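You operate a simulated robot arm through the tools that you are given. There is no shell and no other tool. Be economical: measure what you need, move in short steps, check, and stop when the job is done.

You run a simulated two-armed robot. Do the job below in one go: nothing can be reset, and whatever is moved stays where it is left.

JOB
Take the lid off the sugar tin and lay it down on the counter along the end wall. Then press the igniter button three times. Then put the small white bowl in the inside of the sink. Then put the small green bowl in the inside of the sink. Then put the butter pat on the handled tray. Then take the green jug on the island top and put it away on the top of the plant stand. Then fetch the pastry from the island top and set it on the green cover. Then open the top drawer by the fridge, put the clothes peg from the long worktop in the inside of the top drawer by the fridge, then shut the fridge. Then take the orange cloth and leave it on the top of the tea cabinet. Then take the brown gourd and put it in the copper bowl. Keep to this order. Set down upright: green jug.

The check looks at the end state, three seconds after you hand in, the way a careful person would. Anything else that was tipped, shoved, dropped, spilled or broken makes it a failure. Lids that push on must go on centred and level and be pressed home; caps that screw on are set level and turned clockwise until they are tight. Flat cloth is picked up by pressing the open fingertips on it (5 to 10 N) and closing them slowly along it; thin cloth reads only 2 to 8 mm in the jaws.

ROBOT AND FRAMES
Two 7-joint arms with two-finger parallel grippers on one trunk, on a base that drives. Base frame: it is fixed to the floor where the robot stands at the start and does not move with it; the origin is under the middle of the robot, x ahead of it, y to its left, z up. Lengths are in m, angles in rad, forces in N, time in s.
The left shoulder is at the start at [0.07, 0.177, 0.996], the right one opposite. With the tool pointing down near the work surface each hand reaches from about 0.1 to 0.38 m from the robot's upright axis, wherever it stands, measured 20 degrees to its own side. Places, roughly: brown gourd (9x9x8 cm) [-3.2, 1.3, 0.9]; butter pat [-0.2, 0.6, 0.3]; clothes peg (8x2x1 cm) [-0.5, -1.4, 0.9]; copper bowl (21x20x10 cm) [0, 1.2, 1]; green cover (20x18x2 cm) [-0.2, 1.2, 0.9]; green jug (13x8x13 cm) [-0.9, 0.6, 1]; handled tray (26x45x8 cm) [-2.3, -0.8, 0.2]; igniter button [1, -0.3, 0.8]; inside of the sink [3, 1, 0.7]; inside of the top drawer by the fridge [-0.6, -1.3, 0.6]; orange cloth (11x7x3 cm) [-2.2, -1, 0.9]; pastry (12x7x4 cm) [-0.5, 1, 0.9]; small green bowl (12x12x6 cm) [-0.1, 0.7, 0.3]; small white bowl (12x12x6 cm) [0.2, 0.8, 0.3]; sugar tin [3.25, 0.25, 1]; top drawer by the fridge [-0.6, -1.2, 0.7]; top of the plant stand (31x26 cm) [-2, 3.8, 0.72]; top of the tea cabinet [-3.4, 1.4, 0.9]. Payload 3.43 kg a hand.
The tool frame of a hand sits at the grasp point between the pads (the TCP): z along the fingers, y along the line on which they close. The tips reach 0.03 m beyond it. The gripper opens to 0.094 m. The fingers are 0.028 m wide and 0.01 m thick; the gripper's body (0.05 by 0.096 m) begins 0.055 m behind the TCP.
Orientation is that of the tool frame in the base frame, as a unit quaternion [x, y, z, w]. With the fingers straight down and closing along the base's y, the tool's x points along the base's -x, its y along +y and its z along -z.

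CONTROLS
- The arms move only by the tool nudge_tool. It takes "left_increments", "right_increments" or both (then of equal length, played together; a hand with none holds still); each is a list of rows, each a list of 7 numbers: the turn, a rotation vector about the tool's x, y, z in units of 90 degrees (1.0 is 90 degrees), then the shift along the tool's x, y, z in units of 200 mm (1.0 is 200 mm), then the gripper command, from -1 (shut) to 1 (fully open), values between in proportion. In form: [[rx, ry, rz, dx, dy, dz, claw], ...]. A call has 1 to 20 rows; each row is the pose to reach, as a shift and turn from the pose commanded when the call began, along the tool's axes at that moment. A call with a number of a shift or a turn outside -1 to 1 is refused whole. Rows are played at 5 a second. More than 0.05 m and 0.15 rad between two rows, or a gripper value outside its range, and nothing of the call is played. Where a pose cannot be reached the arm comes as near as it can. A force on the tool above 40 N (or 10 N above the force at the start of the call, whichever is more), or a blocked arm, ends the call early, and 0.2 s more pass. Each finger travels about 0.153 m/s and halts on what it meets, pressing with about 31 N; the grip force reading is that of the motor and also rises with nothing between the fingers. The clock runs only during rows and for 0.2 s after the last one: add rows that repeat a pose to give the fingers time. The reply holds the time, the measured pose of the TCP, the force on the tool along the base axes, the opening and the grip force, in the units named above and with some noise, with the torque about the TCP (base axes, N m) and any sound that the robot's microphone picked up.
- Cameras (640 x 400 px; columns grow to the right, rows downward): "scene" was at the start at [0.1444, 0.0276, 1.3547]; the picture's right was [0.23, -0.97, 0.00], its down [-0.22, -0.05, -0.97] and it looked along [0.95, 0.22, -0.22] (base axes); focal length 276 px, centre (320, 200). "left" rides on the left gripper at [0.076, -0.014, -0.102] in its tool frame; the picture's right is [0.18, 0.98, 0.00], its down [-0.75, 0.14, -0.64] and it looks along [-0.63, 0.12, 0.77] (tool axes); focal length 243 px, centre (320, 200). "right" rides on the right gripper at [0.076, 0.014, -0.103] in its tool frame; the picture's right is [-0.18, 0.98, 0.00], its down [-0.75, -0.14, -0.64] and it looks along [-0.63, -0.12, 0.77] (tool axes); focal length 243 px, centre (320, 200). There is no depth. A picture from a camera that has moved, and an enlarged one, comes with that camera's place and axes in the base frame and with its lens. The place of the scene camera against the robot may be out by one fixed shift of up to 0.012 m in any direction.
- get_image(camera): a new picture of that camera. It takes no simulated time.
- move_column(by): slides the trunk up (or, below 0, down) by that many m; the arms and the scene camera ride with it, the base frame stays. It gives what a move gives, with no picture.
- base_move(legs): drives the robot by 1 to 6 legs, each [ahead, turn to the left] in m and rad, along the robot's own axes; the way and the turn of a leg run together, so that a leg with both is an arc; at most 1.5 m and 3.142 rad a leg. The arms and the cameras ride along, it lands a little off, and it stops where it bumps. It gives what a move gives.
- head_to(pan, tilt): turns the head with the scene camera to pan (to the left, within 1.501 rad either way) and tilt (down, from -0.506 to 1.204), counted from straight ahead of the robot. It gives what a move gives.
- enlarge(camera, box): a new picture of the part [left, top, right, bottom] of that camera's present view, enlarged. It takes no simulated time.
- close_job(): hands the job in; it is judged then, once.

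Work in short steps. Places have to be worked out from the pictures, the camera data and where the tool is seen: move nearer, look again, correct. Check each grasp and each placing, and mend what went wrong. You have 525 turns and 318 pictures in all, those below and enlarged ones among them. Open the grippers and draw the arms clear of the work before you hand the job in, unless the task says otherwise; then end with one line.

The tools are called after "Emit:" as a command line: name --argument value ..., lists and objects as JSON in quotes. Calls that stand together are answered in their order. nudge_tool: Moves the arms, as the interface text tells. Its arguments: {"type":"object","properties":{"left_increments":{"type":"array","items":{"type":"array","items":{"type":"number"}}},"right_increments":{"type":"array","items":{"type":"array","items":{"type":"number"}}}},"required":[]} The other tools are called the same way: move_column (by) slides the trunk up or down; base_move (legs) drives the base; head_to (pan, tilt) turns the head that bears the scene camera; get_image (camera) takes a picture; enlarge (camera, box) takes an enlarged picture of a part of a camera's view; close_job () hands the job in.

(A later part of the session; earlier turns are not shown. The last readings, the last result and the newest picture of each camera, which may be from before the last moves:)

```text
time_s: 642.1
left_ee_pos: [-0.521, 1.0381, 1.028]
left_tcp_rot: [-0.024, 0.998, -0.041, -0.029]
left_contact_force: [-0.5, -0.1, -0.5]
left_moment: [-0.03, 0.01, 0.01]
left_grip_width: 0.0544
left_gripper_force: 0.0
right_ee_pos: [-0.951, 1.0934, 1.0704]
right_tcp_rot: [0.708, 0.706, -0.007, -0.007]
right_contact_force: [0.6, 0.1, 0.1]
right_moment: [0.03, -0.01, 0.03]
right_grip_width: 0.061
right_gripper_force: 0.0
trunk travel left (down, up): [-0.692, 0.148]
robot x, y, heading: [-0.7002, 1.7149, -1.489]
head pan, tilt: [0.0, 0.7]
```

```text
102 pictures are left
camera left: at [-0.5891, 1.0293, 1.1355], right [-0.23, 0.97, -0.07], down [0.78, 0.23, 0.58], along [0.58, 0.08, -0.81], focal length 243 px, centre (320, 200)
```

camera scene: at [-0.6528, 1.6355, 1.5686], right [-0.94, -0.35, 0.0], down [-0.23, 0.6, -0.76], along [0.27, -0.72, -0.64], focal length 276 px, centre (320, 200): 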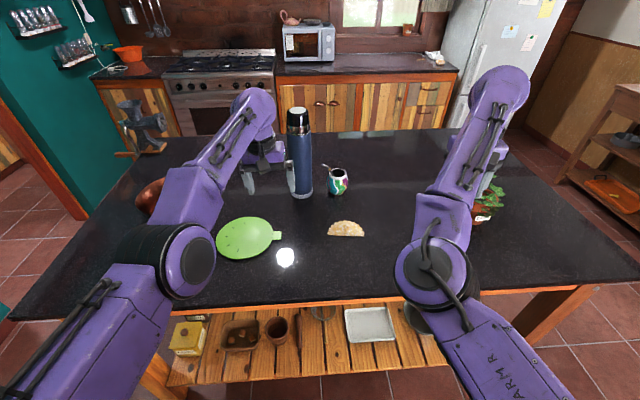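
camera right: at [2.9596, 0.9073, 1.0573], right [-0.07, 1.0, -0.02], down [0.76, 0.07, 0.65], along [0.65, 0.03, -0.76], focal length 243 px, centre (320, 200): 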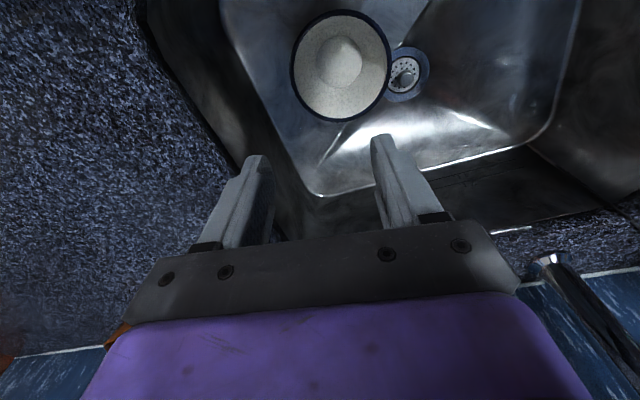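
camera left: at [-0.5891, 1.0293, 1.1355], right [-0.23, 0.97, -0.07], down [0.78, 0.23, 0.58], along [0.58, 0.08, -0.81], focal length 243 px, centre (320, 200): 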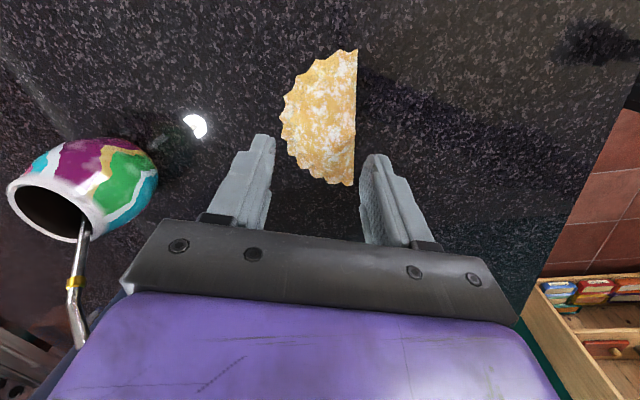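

It slipped at 2 N. I regrip firmly.

Emit:
nudge_tool --left_increments '[[0, 0, 0, 0, 0, 0, 0.6], [0, 0, 0, 0, 0, 0, 0.6]]'

Emit:
move_column --by -0.061

Emit:
nudge_tool --left_increments '[[0, 0, 0, 0, 0, 0, 0.3], [0, 0, 0, 0, 0, 0, 0.1], [0, 0, 0, 0, 0, 0, -0.1], [0, 0, 0, 0, 0, 0, -0.1]]'

Emit:
move_column --by 0.07

Emit:
get_image --camera "left"

```text
time_s: 642.8
left_ee_pos: [-0.5204, 1.0376, 1.0285]
left_tcp_rot: [-0.023, 0.998, -0.042, -0.03]
left_contact_force: [0.4, 0.3, -0.2]
left_moment: [-0.01, -0.02, -0.01]
left_grip_width: 0.0751
left_gripper_force: 0.1
right_ee_pos: [-0.9502, 1.0943, 1.0715]
right_tcp_rot: [0.708, 0.706, -0.006, -0.007]
right_contact_force: [0.7, 0.2, -0.4]
right_moment: [-0.01, 0.0, 0.03]
right_grip_width: 0.061
right_gripper_force: 0.1
trunk travel left (down, up): [-0.692, 0.148]
robot x, y, heading: [-0.7017, 1.7145, -1.483]
head pan, tilt: [0.0, 0.7]
```

```text
time_s: 643.8
left_ee_pos: [-0.5206, 1.0377, 0.9674]
left_tcp_rot: [-0.023, 0.998, -0.042, -0.029]
left_contact_force: [-0.4, 0.8, 0.5]
left_moment: [-0.03, -0.02, 0.02]
left_grip_width: 0.0753
left_gripper_force: 0.0
right_ee_pos: [-0.9502, 1.0942, 1.0108]
right_tcp_rot: [0.708, 0.706, -0.006, -0.006]
right_contact_force: [0.1, 0.0, -0.2]
right_moment: [0.0, -0.02, 0.02]
right_grip_width: 0.0612
right_gripper_force: 0.0
trunk travel left (down, up): [-0.631, 0.209]
robot x, y, heading: [-0.6991, 1.716, -1.485]
head pan, tilt: [0.0, 0.7]
```

```text
time_s: 644.8
left_ee_pos: [-0.5192, 1.0389, 0.9732]
left_tcp_rot: [-0.024, 0.998, -0.046, -0.03]
left_contact_force: [1.9, -13.6, 34.3]
left_moment: [-1.17, -0.35, -0.03]
left_grip_width: 0.0464
left_gripper_force: 31.7
right_ee_pos: [-0.9512, 1.0968, 1.0113]
right_tcp_rot: [0.71, 0.705, -0.007, -0.005]
right_contact_force: [0.0, 0.4, 0.0]
right_moment: [0.05, 0.0, -0.01]
right_grip_width: 0.0611
right_gripper_force: 0.1
trunk travel left (down, up): [-0.631, 0.209]
robot x, y, heading: [-0.6986, 1.7166, -1.487]
head pan, tilt: [0.0, 0.7]
```

```text
time_s: 645.8
left_ee_pos: [-0.5205, 1.0377, 1.0365]
left_tcp_rot: [-0.022, 0.998, -0.041, -0.029]
left_contact_force: [-0.9, 0.1, -0.1]
left_moment: [0.01, -0.02, -0.01]
left_grip_width: 0.0423
left_gripper_force: 0.0
right_ee_pos: [-0.9495, 1.0942, 1.0799]
right_tcp_rot: [0.708, 0.706, -0.006, -0.007]
right_contact_force: [0.2, 0.3, 0.1]
right_moment: [0.0, 0.03, 0.01]
right_grip_width: 0.061
right_gripper_force: 0.1
trunk travel left (down, up): [-0.701, 0.139]
robot x, y, heading: [-0.7005, 1.7159, -1.485]
head pan, tilt: [0.0, 0.7]
```

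```text
101 pictures are left
camera left: at [-0.5891, 1.0291, 1.144], right [-0.23, 0.97, -0.07], down [0.78, 0.23, 0.58], along [0.58, 0.08, -0.81], focal length 243 px, centre (320, 200)
```

left: 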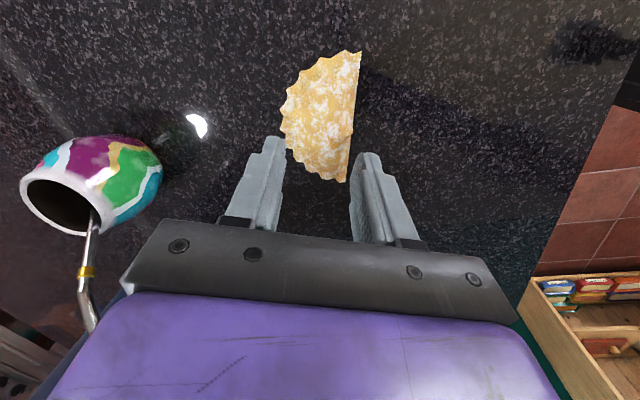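

The fingers ride up because the hand is tilted ~5°. I level it, lower to contact, and regrip.

Emit:
nudge_tool --left_increments '[[-0.027, -0.018, 0, 0, 0, 0, 0.4], [-0.053, -0.037, 0, 0, 0, 0, 0.7], [-0.053, -0.037, 0, 0, 0, 0, 0.7]]'

Emit:
move_column --by -0.062

Emit:
move_column --by -0.012

Emit:
get_image --camera "left"

```text
time_s: 646.6
left_ee_pos: [-0.5157, 1.0518, 1.0339]
left_tcp_rot: [-0.023, 1.0, 0.001, -0.002]
left_contact_force: [0.5, -0.1, -1.2]
left_moment: [0.02, 0.04, -0.01]
left_grip_width: 0.08
left_gripper_force: 0.1
left hand out of reach, approached as far as the arm can: row 1, 2, 3
right_ee_pos: [-0.9515, 1.094, 1.0804]
right_tcp_rot: [0.708, 0.706, -0.007, -0.007]
right_contact_force: [0.1, 1.2, 1.1]
right_moment: [-0.02, 0.02, 0.02]
right_grip_width: 0.0611
right_gripper_force: 0.1
trunk travel left (down, up): [-0.701, 0.139]
robot x, y, heading: [-0.6983, 1.7127, -1.483]
head pan, tilt: [0.0, 0.7]
```

```text
time_s: 647.7
left_ee_pos: [-0.5155, 1.0518, 0.9744]
left_tcp_rot: [-0.024, 1.0, -0.002, -0.002]
left_contact_force: [0.2, -3.3, 10.5]
left_moment: [-0.54, -0.1, 0.05]
left_grip_width: 0.0818
left_gripper_force: 1.4
right_ee_pos: [-0.951, 1.0949, 1.0195]
right_tcp_rot: [0.708, 0.706, -0.007, -0.007]
right_contact_force: [-0.3, 0.7, 0.0]
right_moment: [-0.01, 0.0, 0.01]
right_grip_width: 0.0609
right_gripper_force: 0.0
trunk travel left (down, up): [-0.639, 0.201]
robot x, y, heading: [-0.7017, 1.716, -1.485]
head pan, tilt: [0.0, 0.7]
```

```text
time_s: 648.1
left_ee_pos: [-0.5153, 1.0498, 0.9724]
left_tcp_rot: [-0.025, 1.0, -0.009, -0.003]
left_contact_force: [-0.8, -1.2, 4.7]
left_moment: [0.08, -0.02, 0.0]
left_grip_width: 0.0796
left_gripper_force: 0.4
right_ee_pos: [-0.9499, 1.094, 1.0087]
right_tcp_rot: [0.709, 0.705, -0.006, -0.007]
right_contact_force: [0.4, 0.1, -0.3]
right_moment: [0.06, -0.01, 0.0]
right_grip_width: 0.061
right_gripper_force: 0.1
trunk travel left (down, up): [-0.629, 0.211]
robot x, y, heading: [-0.7016, 1.7144, -1.488]
head pan, tilt: [0.0, 0.7]
stopped: the force on the tool passed its limit (the readings are from after the stop); the commanded pose is now the measured one
```

```text
100 pictures are left
camera left: at [-0.5891, 1.0347, 1.0748], right [-0.23, 0.97, -0.02], down [0.75, 0.19, 0.63], along [0.62, 0.13, -0.77], focal length 243 px, centre (320, 200)
```

left: 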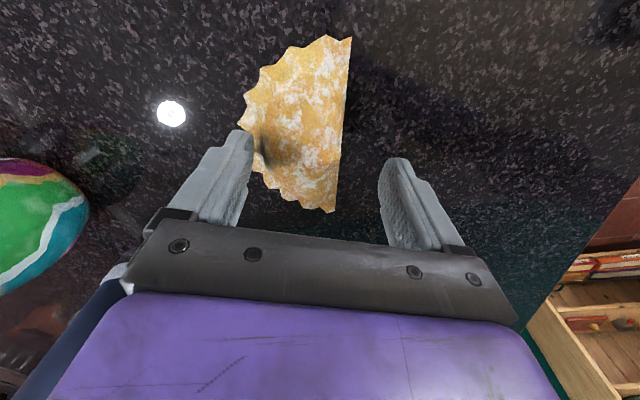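

The left finger now sits on the pastry's edge. I rise, move 1.5 cm forward and slightly right, and lower again.

Emit:
move_column --by 0.04

Emit:
base_move --legs '[[0.018, -0.025]]'

Emit:
move_column --by -0.04

Emit:
get_image --camera "left"

```text
time_s: 649.0
left_ee_pos: [-0.5142, 1.0497, 1.0088]
left_tcp_rot: [-0.024, 1.0, -0.006, -0.003]
left_contact_force: [0.0, -0.7, 0.2]
left_moment: [0.02, -0.01, -0.01]
left_grip_width: 0.0797
left_gripper_force: 0.1
right_ee_pos: [-0.951, 1.0944, 1.0472]
right_tcp_rot: [0.708, 0.706, -0.006, -0.007]
right_contact_force: [-0.8, -0.1, -0.6]
right_moment: [0.01, 0.01, 0.01]
right_grip_width: 0.0612
right_gripper_force: 0.2
trunk travel left (down, up): [-0.669, 0.171]
robot x, y, heading: [-0.6978, 1.7141, -1.487]
head pan, tilt: [0.0, 0.7]
```

```text
time_s: 649.8
left_ee_pos: [-0.5299, 1.0301, 1.0115]
left_tcp_rot: [-0.012, 1.0, -0.009, -0.002]
left_contact_force: [0.5, 0.7, -0.2]
left_moment: [-0.04, -0.02, -0.01]
left_grip_width: 0.0801
left_gripper_force: 0.0
right_ee_pos: [-0.9646, 1.0863, 1.0501]
right_tcp_rot: [0.718, 0.696, -0.007, -0.007]
right_contact_force: [0.2, -0.2, 0.6]
right_moment: [-0.06, 0.03, 0.04]
right_grip_width: 0.0611
right_gripper_force: 0.1
trunk travel left (down, up): [-0.669, 0.171]
robot x, y, heading: [-0.6981, 1.6953, -1.507]
head pan, tilt: [0.0, 0.7]
```

```text
time_s: 650.6
left_ee_pos: [-0.5303, 1.029, 0.9693]
left_tcp_rot: [-0.012, 1.0, -0.006, -0.003]
left_contact_force: [-0.2, 0.5, 0.4]
left_moment: [-0.02, -0.01, 0.02]
left_grip_width: 0.0799
left_gripper_force: 0.0
right_ee_pos: [-0.9648, 1.0848, 1.0096]
right_tcp_rot: [0.718, 0.696, -0.006, -0.007]
right_contact_force: [0.8, -0.2, 0.9]
right_moment: [0.0, -0.01, 0.0]
right_grip_width: 0.0609
right_gripper_force: 0.0
trunk travel left (down, up): [-0.629, 0.211]
robot x, y, heading: [-0.7015, 1.6966, -1.51]
head pan, tilt: [0.0, 0.7]
```

```text
99 pictures are left
camera left: at [-0.6041, 1.015, 1.0727], right [-0.21, 0.98, -0.01], down [0.75, 0.17, 0.64], along [0.62, 0.12, -0.77], focal length 243 px, centre (320, 200)
```

left: 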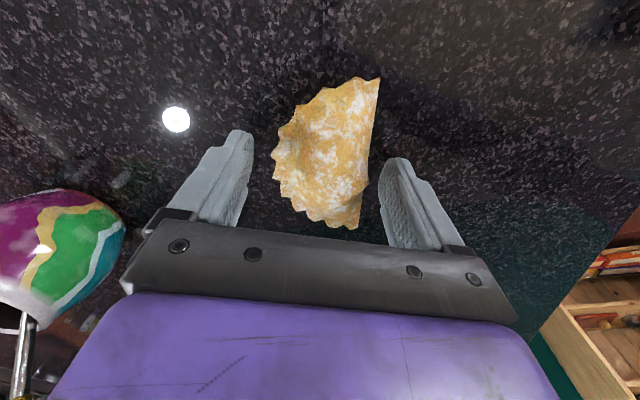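

Now centred and level. I lower the last few mm to contact and close.

Emit:
move_column --by -0.006

Emit:
nudge_tool --left_increments '[[0, 0, 0, 0, 0, 0, 0.4], [0, 0, 0, 0, 0, 0, 0.2], [0, 0, 0, 0, 0, 0, 0], [0, 0, 0, 0, 0, 0, -0.15], [0, 0, 0, 0, 0, 0, -0.15]]'

Emit:
move_column --by 0.05

Emit:
get_image --camera "left"

```text
time_s: 651.1
left_ee_pos: [-0.5297, 1.0293, 0.9651]
left_tcp_rot: [-0.012, 1.0, -0.007, -0.002]
left_contact_force: [0.3, -0.1, -0.4]
left_moment: [0.02, 0.02, 0.02]
left_grip_width: 0.0799
left_gripper_force: 0.1
right_ee_pos: [-0.9646, 1.0842, 1.0027]
right_tcp_rot: [0.718, 0.696, -0.007, -0.007]
right_contact_force: [-1.0, -0.7, -0.6]
right_moment: [0.01, 0.04, -0.01]
right_grip_width: 0.0613
right_gripper_force: 0.1
trunk travel left (down, up): [-0.623, 0.217]
robot x, y, heading: [-0.6986, 1.6985, -1.509]
head pan, tilt: [0.0, 0.7]
```

```text
time_s: 652.3
left_ee_pos: [-0.5294, 1.0288, 0.9636]
left_tcp_rot: [-0.012, 1.0, -0.007, -0.003]
left_contact_force: [0.6, -0.2, 1.1]
left_moment: [0.05, -0.01, 0.01]
left_grip_width: 0.0625
left_gripper_force: 31.3
right_ee_pos: [-0.9647, 1.0834, 1.0028]
right_tcp_rot: [0.718, 0.696, -0.007, -0.007]
right_contact_force: [0.0, 0.4, -0.1]
right_moment: [0.01, 0.02, -0.01]
right_grip_width: 0.0611
right_gripper_force: 0.0
trunk travel left (down, up): [-0.623, 0.217]
robot x, y, heading: [-0.6981, 1.697, -1.511]
head pan, tilt: [0.0, 0.7]
```

```text
time_s: 653.3
left_ee_pos: [-0.5299, 1.0282, 1.0136]
left_tcp_rot: [-0.013, 1.0, -0.007, -0.002]
left_contact_force: [0.4, 0.4, -0.5]
left_moment: [-0.01, 0.0, 0.0]
left_grip_width: 0.0628
left_gripper_force: 30.9
right_ee_pos: [-0.9644, 1.0822, 1.0517]
right_tcp_rot: [0.718, 0.696, -0.006, -0.008]
right_contact_force: [0.6, -0.2, 0.4]
right_moment: [-0.03, 0.01, -0.02]
right_grip_width: 0.0611
right_gripper_force: 0.1
trunk travel left (down, up): [-0.673, 0.167]
robot x, y, heading: [-0.6989, 1.6992, -1.508]
head pan, tilt: [0.0, 0.7]
```

```text
98 pictures are left
camera left: at [-0.6041, 1.0142, 1.1161], right [-0.21, 0.98, -0.01], down [0.75, 0.17, 0.64], along [0.62, 0.12, -0.77], focal length 243 px, centre (320, 200)
```

left: 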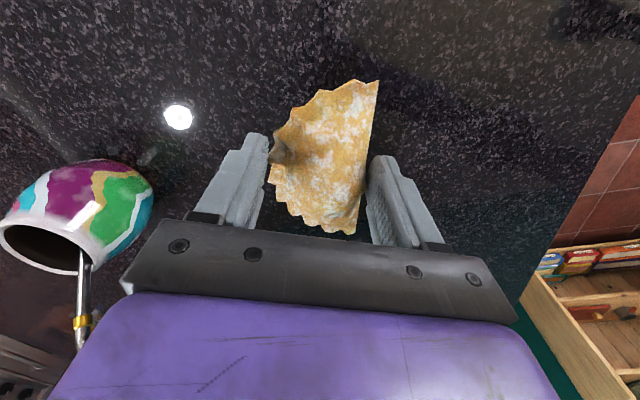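

Pastry held. I turn +0.488 and advance 3.5 cm to bring it over the green cover.

Emit:
base_move --legs '[[0, 0.488], [0.035, 0]]'

Emit:
get_image --camera "left"

Emit:
get_image --camera "scene"

```text
time_s: 655.5
left_ee_pos: [-0.2212, 1.1631, 1.0186]
left_tcp_rot: [-0.254, 0.967, -0.011, 0.002]
left_contact_force: [-0.1, 0.9, -0.7]
left_moment: [-0.09, -0.02, 0.01]
left_grip_width: 0.0622
left_gripper_force: 30.8
right_ee_pos: [-0.6319, 1.0074, 1.0568]
right_tcp_rot: [0.529, 0.849, -0.009, -0.002]
right_contact_force: [-0.6, 0.4, 1.2]
right_moment: [-0.05, -0.02, -0.02]
right_grip_width: 0.0609
right_gripper_force: 0.0
trunk travel left (down, up): [-0.673, 0.167]
robot x, y, heading: [-0.6791, 1.671, -1.016]
head pan, tilt: [0.0, 0.7]
```

```text
97 pictures are left
camera left: at [-0.2804, 1.116, 1.122], right [-0.64, 0.77, -0.02], down [0.58, 0.51, 0.64], along [0.5, 0.4, -0.77], focal length 243 px, centre (320, 200)
```

left: 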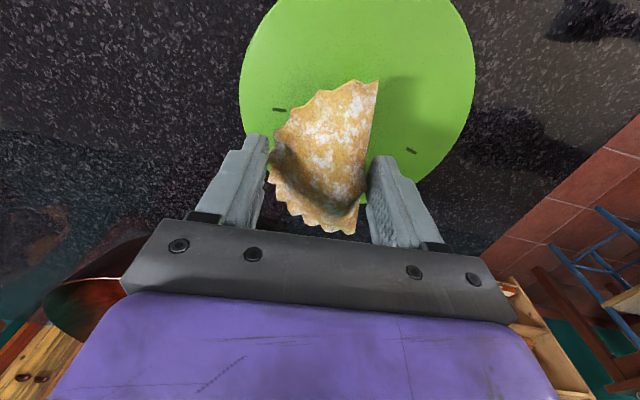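

```text
96 pictures are left
camera scene: at [-0.6125, 1.5674, 1.41], right [-0.85, -0.52, 0.0], down [-0.33, 0.55, -0.77], along [0.4, -0.65, -0.64], focal length 276 px, centre (320, 200)
```

scene: 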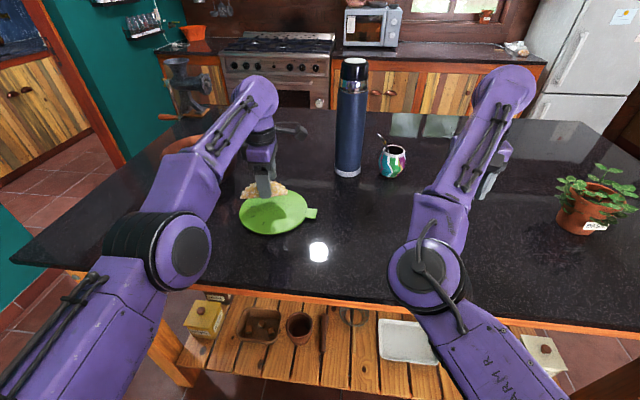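

I shift to centre over the cover (turn −0.06, back 2.4 cm), then lower.

Emit:
base_move --legs '[[-0.024, -0.06]]'

Emit:
move_column --by -0.03

Emit:
get_image --camera "left"

```text
time_s: 656.4
left_ee_pos: [-0.2582, 1.1484, 1.011]
left_tcp_rot: [-0.225, 0.974, -0.006, -0.002]
left_contact_force: [-0.3, -0.9, -0.3]
left_moment: [0.03, 0.02, 0.01]
left_grip_width: 0.062
left_gripper_force: 31.1
right_ee_pos: [-0.6772, 1.0172, 1.0483]
right_tcp_rot: [0.555, 0.832, -0.007, -0.007]
right_contact_force: [-0.6, -0.7, -1.2]
right_moment: [0.04, 0.02, 0.0]
right_grip_width: 0.0609
right_gripper_force: 0.2
trunk travel left (down, up): [-0.673, 0.167]
robot x, y, heading: [-0.6901, 1.6914, -1.084]
head pan, tilt: [0.0, 0.7]
```

```text
time_s: 657.1
left_ee_pos: [-0.2615, 1.1513, 0.9854]
left_tcp_rot: [-0.226, 0.974, -0.009, -0.001]
left_contact_force: [-0.1, -0.6, 0.0]
left_moment: [-0.03, 0.0, 0.02]
left_grip_width: 0.062
left_gripper_force: 30.7
right_ee_pos: [-0.682, 1.0214, 1.0214]
right_tcp_rot: [0.555, 0.832, -0.008, -0.005]
right_contact_force: [-1.0, 0.8, 0.9]
right_moment: [-0.01, -0.03, 0.01]
right_grip_width: 0.0611
right_gripper_force: 0.0
trunk travel left (down, up): [-0.643, 0.197]
robot x, y, heading: [-0.6943, 1.6869, -1.082]
head pan, tilt: [0.0, 0.7]
```

```text
95 pictures are left
camera left: at [-0.3232, 1.1087, 1.0883], right [-0.6, 0.8, -0.02], down [0.61, 0.47, 0.64], along [0.52, 0.37, -0.77], focal length 243 px, centre (320, 200)
```

left: 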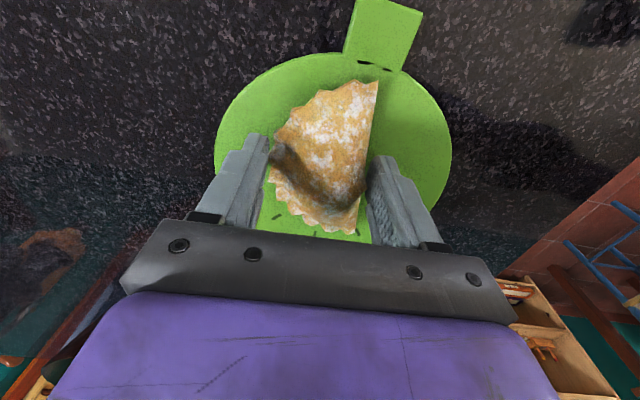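

Centred over the cover. Lower the last centimetre and release.

Emit:
move_column --by -0.01

Emit:
nudge_tool --left_increments '[[0, 0, 0, 0, 0, 0, 0.4], [0, 0, 0, 0, 0, 0, 0.6], [0, 0, 0, 0, 0, 0, 0.8]]'

Emit:
move_column --by 0.18

Emit:
get_image --camera "left"

```text
time_s: 657.7
left_ee_pos: [-0.2617, 1.1509, 0.9763]
left_tcp_rot: [-0.225, 0.974, -0.009, -0.001]
left_contact_force: [0.2, -1.1, 7.5]
left_moment: [0.02, -0.07, 0.01]
left_grip_width: 0.0618
left_gripper_force: 31.1
right_ee_pos: [-0.6825, 1.0215, 1.0111]
right_tcp_rot: [0.555, 0.832, -0.009, -0.005]
right_contact_force: [-1.2, 0.8, 0.3]
right_moment: [-0.02, 0.01, -0.01]
right_grip_width: 0.0612
right_gripper_force: 0.1
trunk travel left (down, up): [-0.633, 0.207]
robot x, y, heading: [-0.6904, 1.6908, -1.077]
head pan, tilt: [0.0, 0.7]
```

```text
time_s: 658.5
left_ee_pos: [-0.2588, 1.1515, 0.9751]
left_tcp_rot: [-0.224, 0.974, -0.008, -0.001]
left_contact_force: [-0.2, -0.2, 0.3]
left_moment: [-0.02, 0.03, -0.01]
left_grip_width: 0.0847
left_gripper_force: 0.0
right_ee_pos: [-0.6805, 1.0206, 1.0111]
right_tcp_rot: [0.555, 0.832, -0.008, -0.006]
right_contact_force: [-0.3, 0.3, 0.3]
right_moment: [0.02, 0.0, -0.01]
right_grip_width: 0.0612
right_gripper_force: 0.0
trunk travel left (down, up): [-0.633, 0.207]
robot x, y, heading: [-0.6956, 1.6905, -1.079]
head pan, tilt: [0.0, 0.7]
```

```text
time_s: 660.5
left_ee_pos: [-0.2609, 1.1513, 1.155]
left_tcp_rot: [-0.225, 0.974, -0.008, -0.001]
left_contact_force: [-0.4, 0.1, -0.2]
left_moment: [0.0, -0.02, -0.02]
left_grip_width: 0.0844
left_gripper_force: 0.1
right_ee_pos: [-0.6816, 1.0192, 1.1921]
right_tcp_rot: [0.555, 0.832, -0.007, -0.007]
right_contact_force: [-0.1, -0.3, 0.6]
right_moment: [-0.03, 0.03, -0.02]
right_grip_width: 0.0612
right_gripper_force: 0.2
trunk travel left (down, up): [-0.813, 0.027]
robot x, y, heading: [-0.6942, 1.6908, -1.079]
head pan, tilt: [0.0, 0.7]
```

```text
94 pictures are left
camera left: at [-0.3223, 1.1074, 1.2569], right [-0.6, 0.8, -0.01], down [0.61, 0.47, 0.64], along [0.52, 0.37, -0.77], focal length 243 px, centre (320, 200)
```

left: 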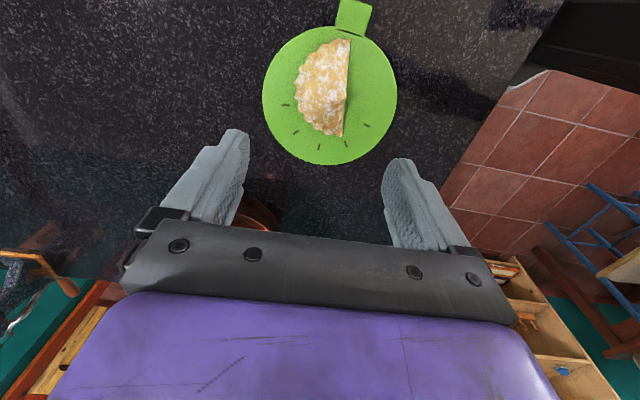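

The pastry lies on the cover. Next the drawer by the fridge: I drive around the island's left end to face the worktop there (u≈−1.1, v≈0.1).

Emit:
base_move --legs '[[0, -1.6], [1.2, 0], [0, 1.6], [1.5, 0], [0.15, 0]]'

Emit:
head_to --pan 0 --tilt 0.6

Emit:
get_image --camera "scene"

```text
time_s: 679.8
left_ee_pos: [-0.7891, -0.4421, 1.1463]
left_tcp_rot: [-0.242, 0.97, -0.024, 0.003]
left_contact_force: [-0.7, 0.2, -0.5]
left_moment: [0.0, -0.04, 0.05]
left_grip_width: 0.0847
left_gripper_force: 0.0
right_ee_pos: [-1.2178, -0.6045, 1.1956]
right_tcp_rot: [0.531, 0.847, -0.019, -0.026]
right_contact_force: [0.5, 0.4, -0.6]
right_moment: [0.01, 0.07, -0.02]
right_grip_width: 0.0609
right_gripper_force: 0.0
trunk travel left (down, up): [-0.813, 0.027]
robot x, y, heading: [-1.2476, 0.0667, -0.979]
head pan, tilt: [0.0, 0.7]
stopped in leg 4: the robot was blocked; the commanded pose is now the measured one
```

```text
time_s: 680.4
left_ee_pos: [-0.7911, -0.444, 1.1467]
left_tcp_rot: [-0.242, 0.97, -0.024, 0.002]
left_contact_force: [-0.1, 0.2, 0.1]
left_moment: [-0.01, 0.02, 0.04]
left_grip_width: 0.0845
left_gripper_force: 0.1
right_ee_pos: [-1.2202, -0.6054, 1.1934]
right_tcp_rot: [0.531, 0.847, -0.017, -0.024]
right_contact_force: [-0.1, 0.4, 0.3]
right_moment: [0.02, 0.02, -0.02]
right_grip_width: 0.0611
right_gripper_force: 0.1
trunk travel left (down, up): [-0.813, 0.027]
robot x, y, heading: [-1.2497, 0.0637, -0.979]
head pan, tilt: [0.0, 0.6]
```

```text
93 pictures are left
camera scene: at [-1.1672, -0.0447, 1.5575], right [-0.83, -0.56, 0.0], down [-0.32, 0.47, -0.82], along [0.46, -0.68, -0.57], focal length 276 px, centre (320, 200)
```

scene: 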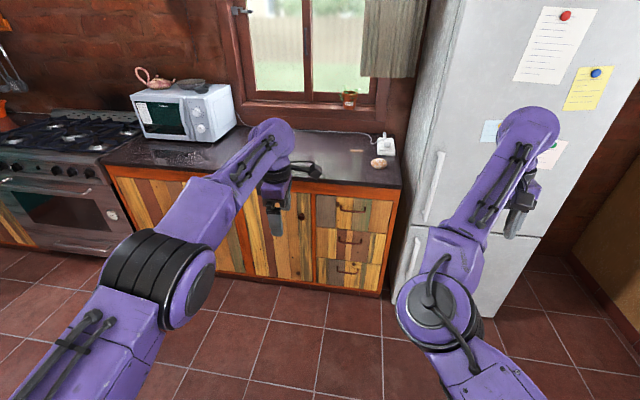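

The worktop corner with drawers and the fridge is in view (something stopped the last leg). I zoom on the fridge and drawers.

Emit:
enlarge --camera "scene" --box '[270, 100, 640, 330]'

Emit:
head_to --pan -0.8 --tilt 0.5

Emit:
get_image --camera "scene"

```text
1.73 times, centred on (455, 215) of scene
camera zoom: at [-1.1672, -0.0447, 1.5575], right [-0.83, -0.56, 0.0], down [-0.32, 0.47, -0.82], along [0.46, -0.68, -0.57], focal length 476 px, centre (86, 174)
```

zoom: 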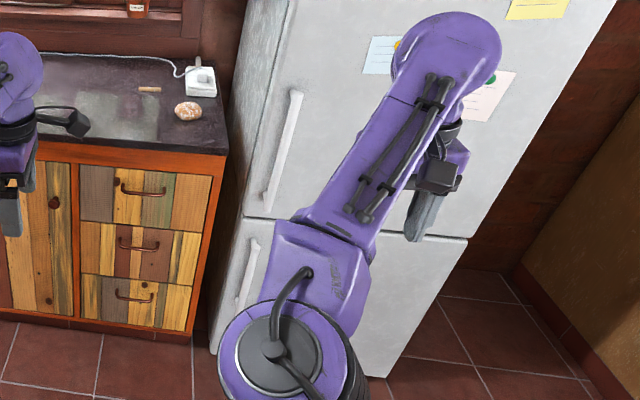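

```text
time_s: 681.5
left_ee_pos: [-0.7921, -0.4437, 1.1453]
left_tcp_rot: [-0.242, 0.97, -0.024, 0.002]
left_contact_force: [0.3, -0.3, 0.6]
left_moment: [-0.03, 0.03, -0.01]
left_grip_width: 0.0846
left_gripper_force: 0.1
right_ee_pos: [-1.2196, -0.6066, 1.1944]
right_tcp_rot: [0.531, 0.847, -0.018, -0.024]
right_contact_force: [0.1, 0.0, 0.7]
right_moment: [0.0, -0.03, 0.01]
right_grip_width: 0.0614
right_gripper_force: 0.1
trunk travel left (down, up): [-0.813, 0.027]
robot x, y, heading: [-1.2491, 0.062, -0.979]
head pan, tilt: [-0.799, 0.499]
```

```text
91 pictures are left
camera scene: at [-1.2356, -0.0605, 1.5667], right [-0.98, 0.21, 0.0], down [0.1, 0.47, -0.88], along [-0.18, -0.86, -0.48], focal length 276 px, centre (320, 200)
```

scene: 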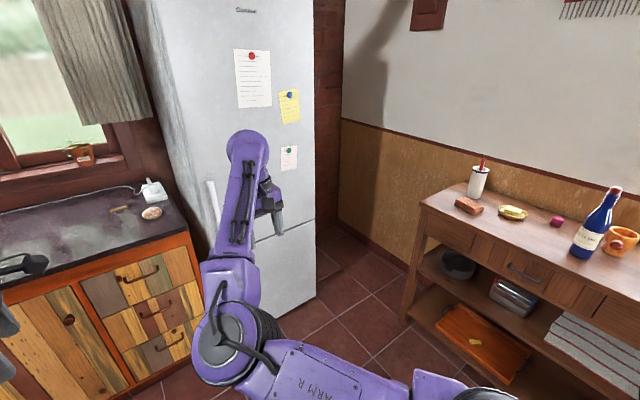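

Emit:
enlarge --camera "scene" --box '[110, 0, 340, 330]'

```text
1.21 times, centred on (225, 165) of scene
camera zoom: at [-1.2356, -0.0605, 1.5667], right [-0.98, 0.21, 0.0], down [0.1, 0.47, -0.88], along [-0.18, -0.86, -0.48], focal length 334 px, centre (435, 242)
```

zoom: 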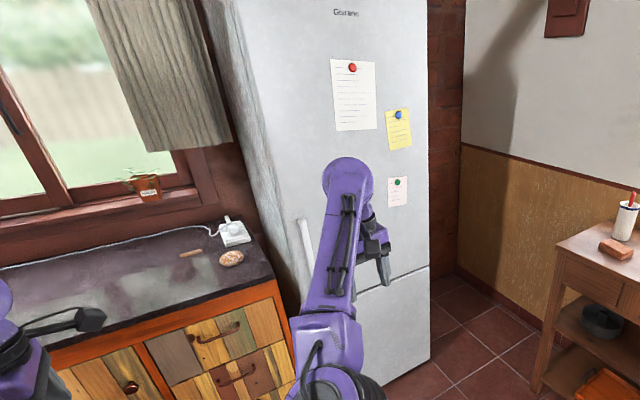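

The fridge doors look shut already. Drawer handle ≈(−0.66,−1.105,0.70), peg ≈(−0.555,−1.31,0.92). I turn the left hand to point forward with the fingers one above the other (for the bar handle), and straighten the heading.

Emit:
nudge_tool --left_increments '[[0.08, 0, 0, 0, 0, 0.1, 0.8], [0.16, 0, 0, 0, 0, 0.2, 0.8], [0.24, 0, 0, 0, 0, 0.3, 0.8], [0.32, 0, 0, 0, 0, 0.4, 0.8], [0.4, 0, 0, 0, 0, 0.5, 0.8], [0.48, 0, 0, 0, 0, 0.6, 0.8], [0.56, 0, 0, 0, 0, 0.7, 0.8], [0.64, 0, 0, 0, 0, 0.8, 0.8], [0.72, 0, 0, 0, 0, 0.9, 0.8], [0.8, 0, 0, 0, 0, 1, 0.8], [0.88, 0, 0, 0, 0, 1, 0.8], [0.95, 0, 0, 0, 0, 1, 0.8]]'

Emit:
base_move --legs '[[0, -0.16], [0.3, 0]]'

Emit:
head_to --pan 0 --tilt 0.8

Emit:
get_image --camera "scene"

```text
time_s: 684.1
left_ee_pos: [-0.7887, -0.453, 0.9453]
left_tcp_rot: [-0.177, 0.696, -0.676, 0.166]
left_contact_force: [0.0, 0.3, -0.7]
left_moment: [-0.03, 0.03, 0.03]
left_grip_width: 0.0846
left_gripper_force: 0.0
right_ee_pos: [-1.2211, -0.6059, 1.1932]
right_tcp_rot: [0.532, 0.846, -0.018, -0.025]
right_contact_force: [0.0, 0.4, -0.4]
right_moment: [0.02, 0.0, 0.01]
right_grip_width: 0.0613
right_gripper_force: 0.1
trunk travel left (down, up): [-0.813, 0.027]
robot x, y, heading: [-1.2486, 0.0661, -0.978]
head pan, tilt: [-0.799, 0.499]
```

```text
time_s: 686.9
left_ee_pos: [-0.7466, -0.7908, 0.9476]
left_tcp_rot: [-0.121, 0.707, -0.687, 0.113]
left_contact_force: [0.4, 0.2, 0.2]
left_moment: [0.01, 0.01, 0.01]
left_grip_width: 0.0845
left_gripper_force: 0.0
right_ee_pos: [-1.1996, -0.8751, 1.195]
right_tcp_rot: [0.596, 0.802, -0.017, -0.025]
right_contact_force: [0.0, 0.2, -0.2]
right_moment: [-0.02, 0.0, 0.01]
right_grip_width: 0.0612
right_gripper_force: 0.1
trunk travel left (down, up): [-0.813, 0.027]
robot x, y, heading: [-1.121, -0.2076, -1.143]
head pan, tilt: [-0.799, 0.499]
```

```text
time_s: 688.0
left_ee_pos: [-0.7469, -0.7935, 0.9463]
left_tcp_rot: [-0.121, 0.707, -0.687, 0.113]
left_contact_force: [-1.0, 0.0, 0.0]
left_moment: [-0.03, -0.01, 0.0]
left_grip_width: 0.0847
left_gripper_force: 0.1
right_ee_pos: [-1.1982, -0.8774, 1.1954]
right_tcp_rot: [0.596, 0.803, -0.017, -0.024]
right_contact_force: [-1.5, -0.8, 0.0]
right_moment: [0.01, -0.01, 0.01]
right_grip_width: 0.0611
right_gripper_force: 0.0
trunk travel left (down, up): [-0.813, 0.027]
robot x, y, heading: [-1.1193, -0.209, -1.136]
head pan, tilt: [0.0, 0.799]
```

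```text
89 pictures are left
camera scene: at [-1.0621, -0.3236, 1.5408], right [-0.91, -0.42, 0.0], down [-0.3, 0.65, -0.7], along [0.29, -0.63, -0.72], focal length 276 px, centre (320, 200)
```

scene: 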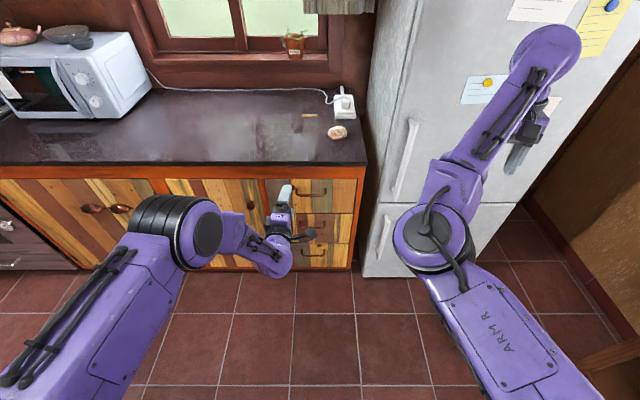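

The left hand points at the drawers with vertical closing. I lower 0.233 m, turn −0.06, advance 0.2 m and check against the top handle.

Emit:
move_column --by -0.233

Emit:
base_move --legs '[[0, -0.06], [0.2, 0]]'

Emit:
get_image --camera "left"

Emit:
get_image --camera "scene"

```text
time_s: 690.4
left_ee_pos: [-0.7468, -0.7933, 0.7133]
left_tcp_rot: [-0.122, 0.708, -0.686, 0.113]
left_contact_force: [-0.3, -0.2, 0.2]
left_moment: [0.01, 0.01, 0.02]
left_grip_width: 0.0847
left_gripper_force: 0.0
right_ee_pos: [-1.1975, -0.8782, 0.961]
right_tcp_rot: [0.596, 0.802, -0.016, -0.025]
right_contact_force: [0.9, -0.6, -0.4]
right_moment: [-0.02, -0.02, -0.01]
right_grip_width: 0.0611
right_gripper_force: 0.1
trunk travel left (down, up): [-0.58, 0.26]
robot x, y, heading: [-1.1206, -0.2134, -1.14]
head pan, tilt: [0.0, 0.799]
```

```text
time_s: 692.5
left_ee_pos: [-0.715, -0.998, 0.7118]
left_tcp_rot: [-0.097, 0.712, -0.69, 0.09]
left_contact_force: [-0.3, -0.8, 0.3]
left_moment: [0.01, 0.02, 0.05]
left_grip_width: 0.0843
left_gripper_force: 0.0
right_ee_pos: [-1.1694, -1.0535, 0.9611]
right_tcp_rot: [0.622, 0.783, -0.015, -0.026]
right_contact_force: [-0.5, -0.6, -0.6]
right_moment: [0.05, -0.02, -0.04]
right_grip_width: 0.0611
right_gripper_force: 0.1
trunk travel left (down, up): [-0.58, 0.26]
robot x, y, heading: [-1.0509, -0.3919, -1.202]
head pan, tilt: [0.0, 0.799]
```

```text
88 pictures are left
camera left: at [-0.8152, -0.9195, 0.73], right [-0.19, -0.02, -0.98], down [0.56, 0.82, -0.13], along [0.81, -0.57, -0.15], focal length 243 px, centre (320, 200)
```

left: 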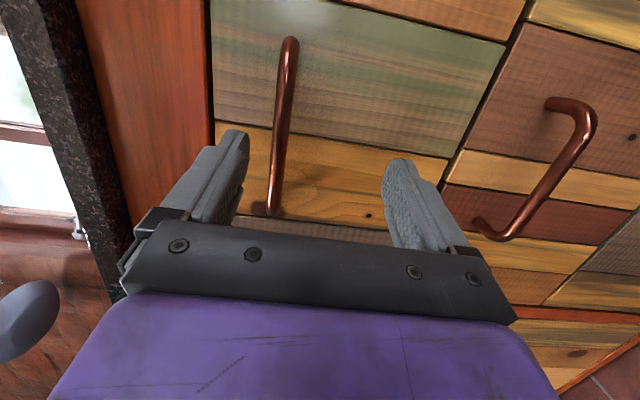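

```text
87 pictures are left
camera scene: at [-0.9992, -0.5097, 1.3076], right [-0.93, -0.36, 0.0], down [-0.26, 0.67, -0.7], along [0.25, -0.65, -0.72], focal length 276 px, centre (320, 200)
```

scene: 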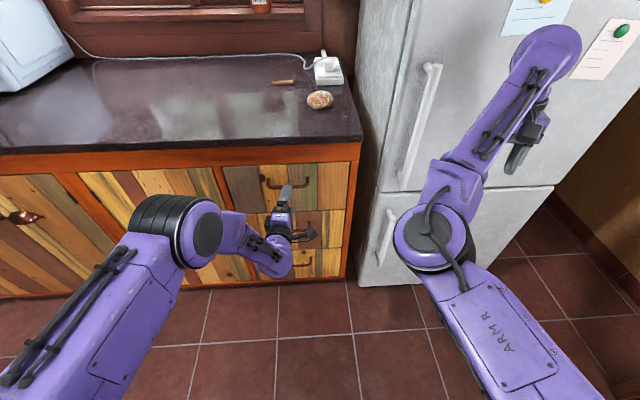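

The top handle bar is between the fingers, slightly high. I raise 1.8 cm, advance 8.5 cm and close on it.

Emit:
move_column --by 0.018

Emit:
base_move --legs '[[0.08, 0]]'

Emit:
get_image --camera "left"

```text
time_s: 693.1
left_ee_pos: [-0.7156, -0.9977, 0.7307]
left_tcp_rot: [-0.099, 0.712, -0.69, 0.09]
left_contact_force: [-0.2, -1.1, 0.0]
left_moment: [-0.04, 0.0, 0.04]
left_grip_width: 0.0847
left_gripper_force: 0.1
right_ee_pos: [-1.1711, -1.0535, 0.9778]
right_tcp_rot: [0.622, 0.783, -0.014, -0.026]
right_contact_force: [-0.2, 0.1, 0.0]
right_moment: [0.0, -0.03, -0.01]
right_grip_width: 0.061
right_gripper_force: 0.1
trunk travel left (down, up): [-0.598, 0.242]
robot x, y, heading: [-1.0491, -0.393, -1.206]
head pan, tilt: [0.0, 0.799]
```

```text
time_s: 694.1
left_ee_pos: [-0.6997, -1.0474, 0.727]
left_tcp_rot: [-0.1, 0.713, -0.688, 0.089]
left_contact_force: [0.1, 0.6, 0.5]
left_moment: [0.03, 0.0, 0.0]
left_grip_width: 0.0847
left_gripper_force: 0.0
right_ee_pos: [-1.1498, -1.1074, 0.9786]
right_tcp_rot: [0.621, 0.783, -0.014, -0.027]
right_contact_force: [0.4, 0.9, 0.1]
right_moment: [0.03, 0.02, 0.03]
right_grip_width: 0.061
right_gripper_force: 0.0
trunk travel left (down, up): [-0.598, 0.242]
robot x, y, heading: [-1.0308, -0.4481, -1.21]
head pan, tilt: [0.0, 0.799]
stopped in leg 1: the force on the tool passed its limit (the readings are from after the stop); the commanded pose is now the measured one
```

```text
86 pictures are left
camera left: at [-0.7981, -0.9682, 0.7444], right [-0.2, -0.02, -0.98], down [0.55, 0.82, -0.13], along [0.81, -0.57, -0.15], focal length 243 px, centre (320, 200)
```

left: 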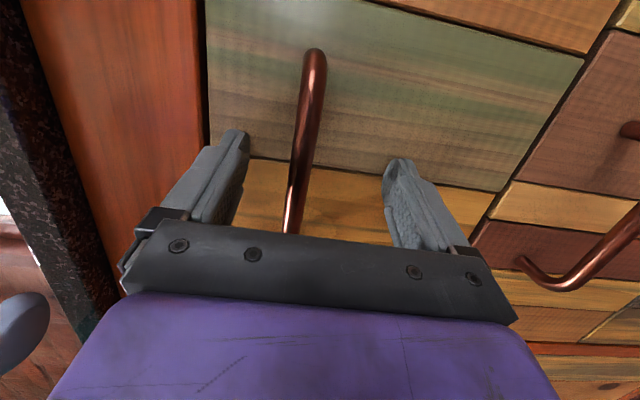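

Fingertips reached the drawer front with the bar between them. I close the gripper and pull back 0.22 m.

Emit:
nudge_tool --left_increments '[[0, 0, 0, 0, 0, 0, 0.4], [0, 0, 0, 0, 0, 0, 0], [0, 0, 0, 0, 0, 0, -0.5], [0, 0, 0, 0, 0, 0, -1], [0, 0, 0, 0, 0, 0, -1]]'

Emit:
base_move --legs '[[-0.1, 0]]'

Emit:
get_image --camera "scene"

```text
time_s: 695.0
left_ee_pos: [-0.6976, -1.0492, 0.7379]
left_tcp_rot: [-0.101, 0.704, -0.697, 0.09]
left_contact_force: [-2.5, 8.9, 19.2]
left_moment: [0.29, -0.57, 0.36]
left_grip_width: 0.0153
left_gripper_force: 30.9
right_ee_pos: [-1.1519, -1.1029, 0.981]
right_tcp_rot: [0.621, 0.783, -0.016, -0.025]
right_contact_force: [0.1, -0.3, 0.0]
right_moment: [-0.01, -0.01, -0.02]
right_grip_width: 0.0612
right_gripper_force: 0.0
trunk travel left (down, up): [-0.598, 0.242]
robot x, y, heading: [-1.0319, -0.441, -1.205]
head pan, tilt: [0.0, 0.799]
stopped in row 4 (left hand): the force on the tool passed its limit (the readings are from after the stop); the commanded pose is now the measured one
```

```text
time_s: 696.5
left_ee_pos: [-0.7374, -0.9614, 0.7371]
left_tcp_rot: [-0.096, 0.704, -0.698, 0.086]
left_contact_force: [-3.9, -3.4, 12.3]
left_moment: [0.3, -0.83, 0.94]
left_grip_width: 0.0154
left_gripper_force: 45.0
right_ee_pos: [-1.1867, -1.0171, 0.9787]
right_tcp_rot: [0.623, 0.782, -0.014, -0.027]
right_contact_force: [-0.2, 0.3, -0.1]
right_moment: [0.05, -0.01, 0.0]
right_grip_width: 0.0611
right_gripper_force: 0.1
trunk travel left (down, up): [-0.598, 0.242]
robot x, y, heading: [-1.0667, -0.3536, -1.211]
head pan, tilt: [0.0, 0.799]
stopped in leg 1: the force on the tool passed its limit (the readings are from after the stop); the commanded pose is now the measured one
```

```text
85 pictures are left
camera scene: at [-1.0153, -0.4716, 1.3256], right [-0.94, -0.35, 0.0], down [-0.25, 0.67, -0.7], along [0.25, -0.65, -0.72], focal length 276 px, centre (320, 200)
```

scene: 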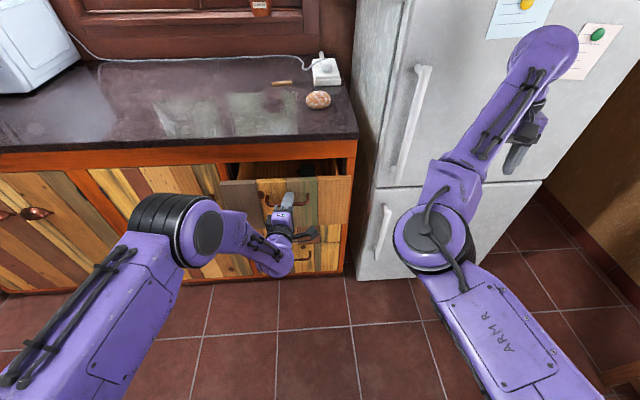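

The drawer is opening. I pull another 0.12 m.

Emit:
base_move --legs '[[-0.07, 0]]'

Emit:
base_move --legs '[[-0.07, 0]]'

Emit:
get_image --camera "scene"

```text
time_s: 697.5
left_ee_pos: [-0.7668, -0.8987, 0.7386]
left_tcp_rot: [-0.093, 0.706, -0.697, 0.086]
left_contact_force: [-29.1, -14.1, 12.8]
left_moment: [0.15, -0.34, -0.31]
left_grip_width: 0.015
left_gripper_force: 45.4
right_ee_pos: [-1.2141, -0.9507, 0.9777]
right_tcp_rot: [0.622, 0.783, -0.012, -0.025]
right_contact_force: [0.2, 0.7, 0.6]
right_moment: [-0.06, -0.02, 0.01]
right_grip_width: 0.0613
right_gripper_force: 0.0
trunk travel left (down, up): [-0.598, 0.242]
robot x, y, heading: [-1.0906, -0.2903, -1.215]
head pan, tilt: [0.0, 0.799]
```

```text
time_s: 698.5
left_ee_pos: [-0.7972, -0.8331, 0.7379]
left_tcp_rot: [-0.089, 0.706, -0.697, 0.084]
left_contact_force: [-38.3, -18.8, 9.5]
left_moment: [0.14, -0.38, 0.76]
left_grip_width: 0.0151
left_gripper_force: 44.6
right_ee_pos: [-1.2411, -0.8863, 0.9774]
right_tcp_rot: [0.622, 0.783, -0.012, -0.024]
right_contact_force: [-0.1, 0.5, -0.1]
right_moment: [-0.01, -0.03, 0.01]
right_grip_width: 0.0609
right_gripper_force: 0.0
trunk travel left (down, up): [-0.598, 0.242]
robot x, y, heading: [-1.1144, -0.2252, -1.217]
head pan, tilt: [0.0, 0.799]
```

```text
84 pictures are left
camera scene: at [-1.0727, -0.3415, 1.3261], right [-0.94, -0.35, -0.01], down [-0.24, 0.67, -0.7], along [0.25, -0.65, -0.72], focal length 276 px, centre (320, 200)
```

scene: 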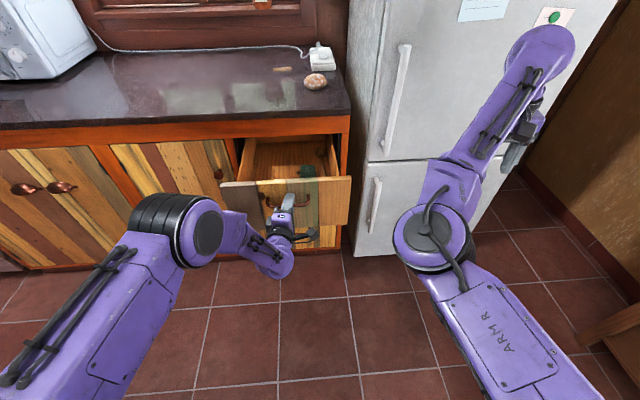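

The drawer is open ~22 cm. I release the handle, back off, and turn the left hand back to fingers-down (closing along the view direction) for the peg.

Emit:
nudge_tool --left_increments '[[0, 0, 0, 0, 0, 0, -0.5], [0, 0, 0, 0, 0, 0, 0.3], [0, 0, 0, 0, 0, 0, 0.9], [0, 0, 0, 0, 0, 0, 0.9]]'

Emit:
base_move --legs '[[-0.1, 0]]'

Emit:
move_column --by 0.24

Emit:
nudge_tool --left_increments '[[-0.08, 0, 0, 0, -0.1, 0, 0], [-0.16, 0, 0, 0, -0.2, 0, 0], [-0.24, 0, 0, 0, -0.3, 0, 0], [-0.32, 0, 0, 0, -0.4, 0, 0], [-0.4, 0, 0, 0, -0.5, 0, 0], [-0.48, 0, 0, 0, -0.6, 0, 0], [-0.56, 0, 0, 0, -0.7, 0, 0], [-0.64, 0, 0, 0, -0.8, 0, 0], [-0.72, 0, 0, 0, -0.9, 0, 0], [-0.8, 0, 0, 0, -1, 0, 0], [-0.88, 0, 0, 0, -1, 0, 0], [-0.96, 0, 0, 0, -1, 0, 0]]'

Emit:
get_image --camera "scene"

```text
time_s: 699.5
left_ee_pos: [-0.7926, -0.8324, 0.7354]
left_tcp_rot: [-0.091, 0.706, -0.698, 0.08]
left_contact_force: [1.0, 0.3, -0.5]
left_moment: [0.03, 0.02, 0.0]
left_grip_width: 0.0895
left_gripper_force: 0.0
right_ee_pos: [-1.2353, -0.8856, 0.9773]
right_tcp_rot: [0.622, 0.783, -0.014, -0.027]
right_contact_force: [-1.1, 0.4, -0.5]
right_moment: [-0.02, 0.0, -0.03]
right_grip_width: 0.0609
right_gripper_force: 0.0
trunk travel left (down, up): [-0.598, 0.242]
robot x, y, heading: [-1.1178, -0.2242, -1.211]
head pan, tilt: [0.0, 0.799]
```

```text
time_s: 700.7
left_ee_pos: [-0.8297, -0.7367, 0.7356]
left_tcp_rot: [-0.091, 0.707, -0.697, 0.08]
left_contact_force: [-0.2, 0.2, 0.0]
left_moment: [-0.03, -0.03, 0.01]
left_grip_width: 0.0891
left_gripper_force: 0.0
right_ee_pos: [-1.2715, -0.7902, 0.9793]
right_tcp_rot: [0.622, 0.782, -0.014, -0.027]
right_contact_force: [-0.2, 0.1, -0.2]
right_moment: [-0.02, -0.02, 0.02]
right_grip_width: 0.0612
right_gripper_force: 0.0
trunk travel left (down, up): [-0.598, 0.242]
robot x, y, heading: [-1.1474, -0.1301, -1.222]
head pan, tilt: [0.0, 0.799]
```

```text
time_s: 703.2
left_ee_pos: [-0.8291, -0.737, 0.9747]
left_tcp_rot: [-0.091, 0.707, -0.697, 0.079]
left_contact_force: [0.2, -0.6, -0.3]
left_moment: [-0.01, -0.01, 0.01]
left_grip_width: 0.0893
left_gripper_force: 0.2
right_ee_pos: [-1.271, -0.7919, 1.2171]
right_tcp_rot: [0.623, 0.782, -0.015, -0.027]
right_contact_force: [-0.6, 0.2, 0.1]
right_moment: [-0.02, 0.03, -0.03]
right_grip_width: 0.0612
right_gripper_force: 0.0
trunk travel left (down, up): [-0.838, 0.002]
robot x, y, heading: [-1.1461, -0.1314, -1.219]
head pan, tilt: [0.0, 0.799]
```

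```text
time_s: 705.8
left_ee_pos: [-0.8208, -0.7362, 1.1733]
left_tcp_rot: [-0.121, 0.992, -0.026, -0.005]
left_contact_force: [0.1, -0.3, 0.1]
left_moment: [-0.01, 0.0, -0.01]
left_grip_width: 0.0469
left_gripper_force: 0.1
left hand out of reach, approached as far as the arm can: row 7, 12
right_ee_pos: [-1.2699, -0.7922, 1.217]
right_tcp_rot: [0.622, 0.782, -0.014, -0.027]
right_contact_force: [0.1, -0.1, 0.7]
right_moment: [0.01, 0.02, 0.0]
right_grip_width: 0.061
right_gripper_force: 0.1
trunk travel left (down, up): [-0.838, 0.002]
robot x, y, heading: [-1.15, -0.1314, -1.22]
head pan, tilt: [0.0, 0.799]
```

```text
83 pictures are left
camera scene: at [-1.0991, -0.2489, 1.5655], right [-0.94, -0.35, 0.0], down [-0.25, 0.67, -0.7], along [0.24, -0.65, -0.72], focal length 276 px, centre (320, 200)
```

scene: 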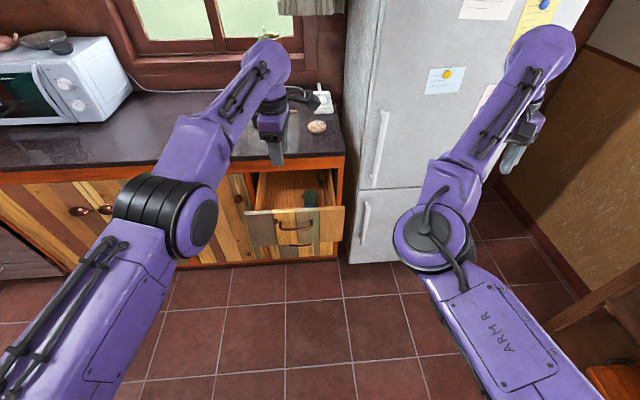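

I turn +0.04 and drive 0.55 m (base passes under the open drawer), then check the peg from the left camera.

Emit:
base_move --legs '[[0, 0.04], [0.54, 0]]'

Emit:
get_image --camera "left"

Emit:
get_image --camera "scene"

```text
time_s: 708.8
left_ee_pos: [-0.6303, -1.0584, 1.1662]
left_tcp_rot: [-0.144, 0.989, -0.02, 0.002]
left_contact_force: [1.8, 2.4, 0.8]
left_moment: [-0.19, 0.13, 0.02]
left_grip_width: 0.0467
left_gripper_force: 0.0
right_ee_pos: [-1.1195, -1.1776, 1.2393]
right_tcp_rot: [0.657, 0.753, -0.038, -0.023]
right_contact_force: [-1.4, 2.6, 3.1]
right_moment: [-0.13, -0.14, -0.01]
right_grip_width: 0.0613
right_gripper_force: 0.1
trunk travel left (down, up): [-0.838, 0.002]
robot x, y, heading: [-0.9739, -0.557, -1.197]
head pan, tilt: [0.0, 0.799]
stopped in leg 2: the robot was blocked; the commanded pose is now the measured one
```

```text
82 pictures are left
camera left: at [-0.6998, -1.0881, 1.2697], right [-0.46, 0.89, -0.04], down [0.68, 0.38, 0.63], along [0.58, 0.26, -0.77], focal length 243 px, centre (320, 200)
```

left: 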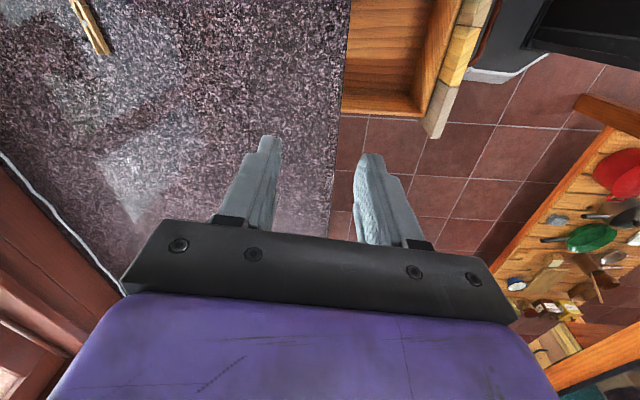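

```text
81 pictures are left
camera scene: at [-0.9591, -0.5572, 1.5838], right [-0.93, -0.37, 0.01], down [-0.25, 0.61, -0.75], along [0.27, -0.7, -0.66], focal length 276 px, centre (320, 200)
```

scene: 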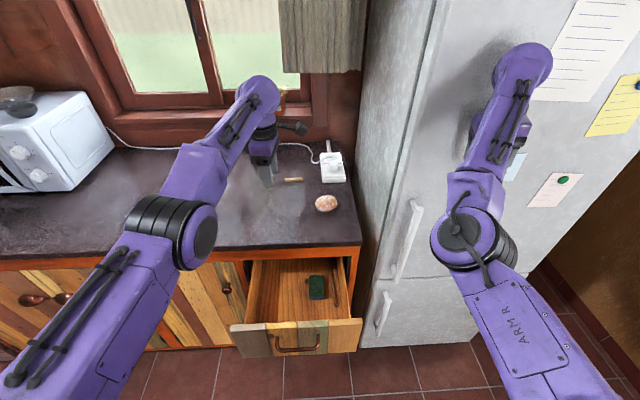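

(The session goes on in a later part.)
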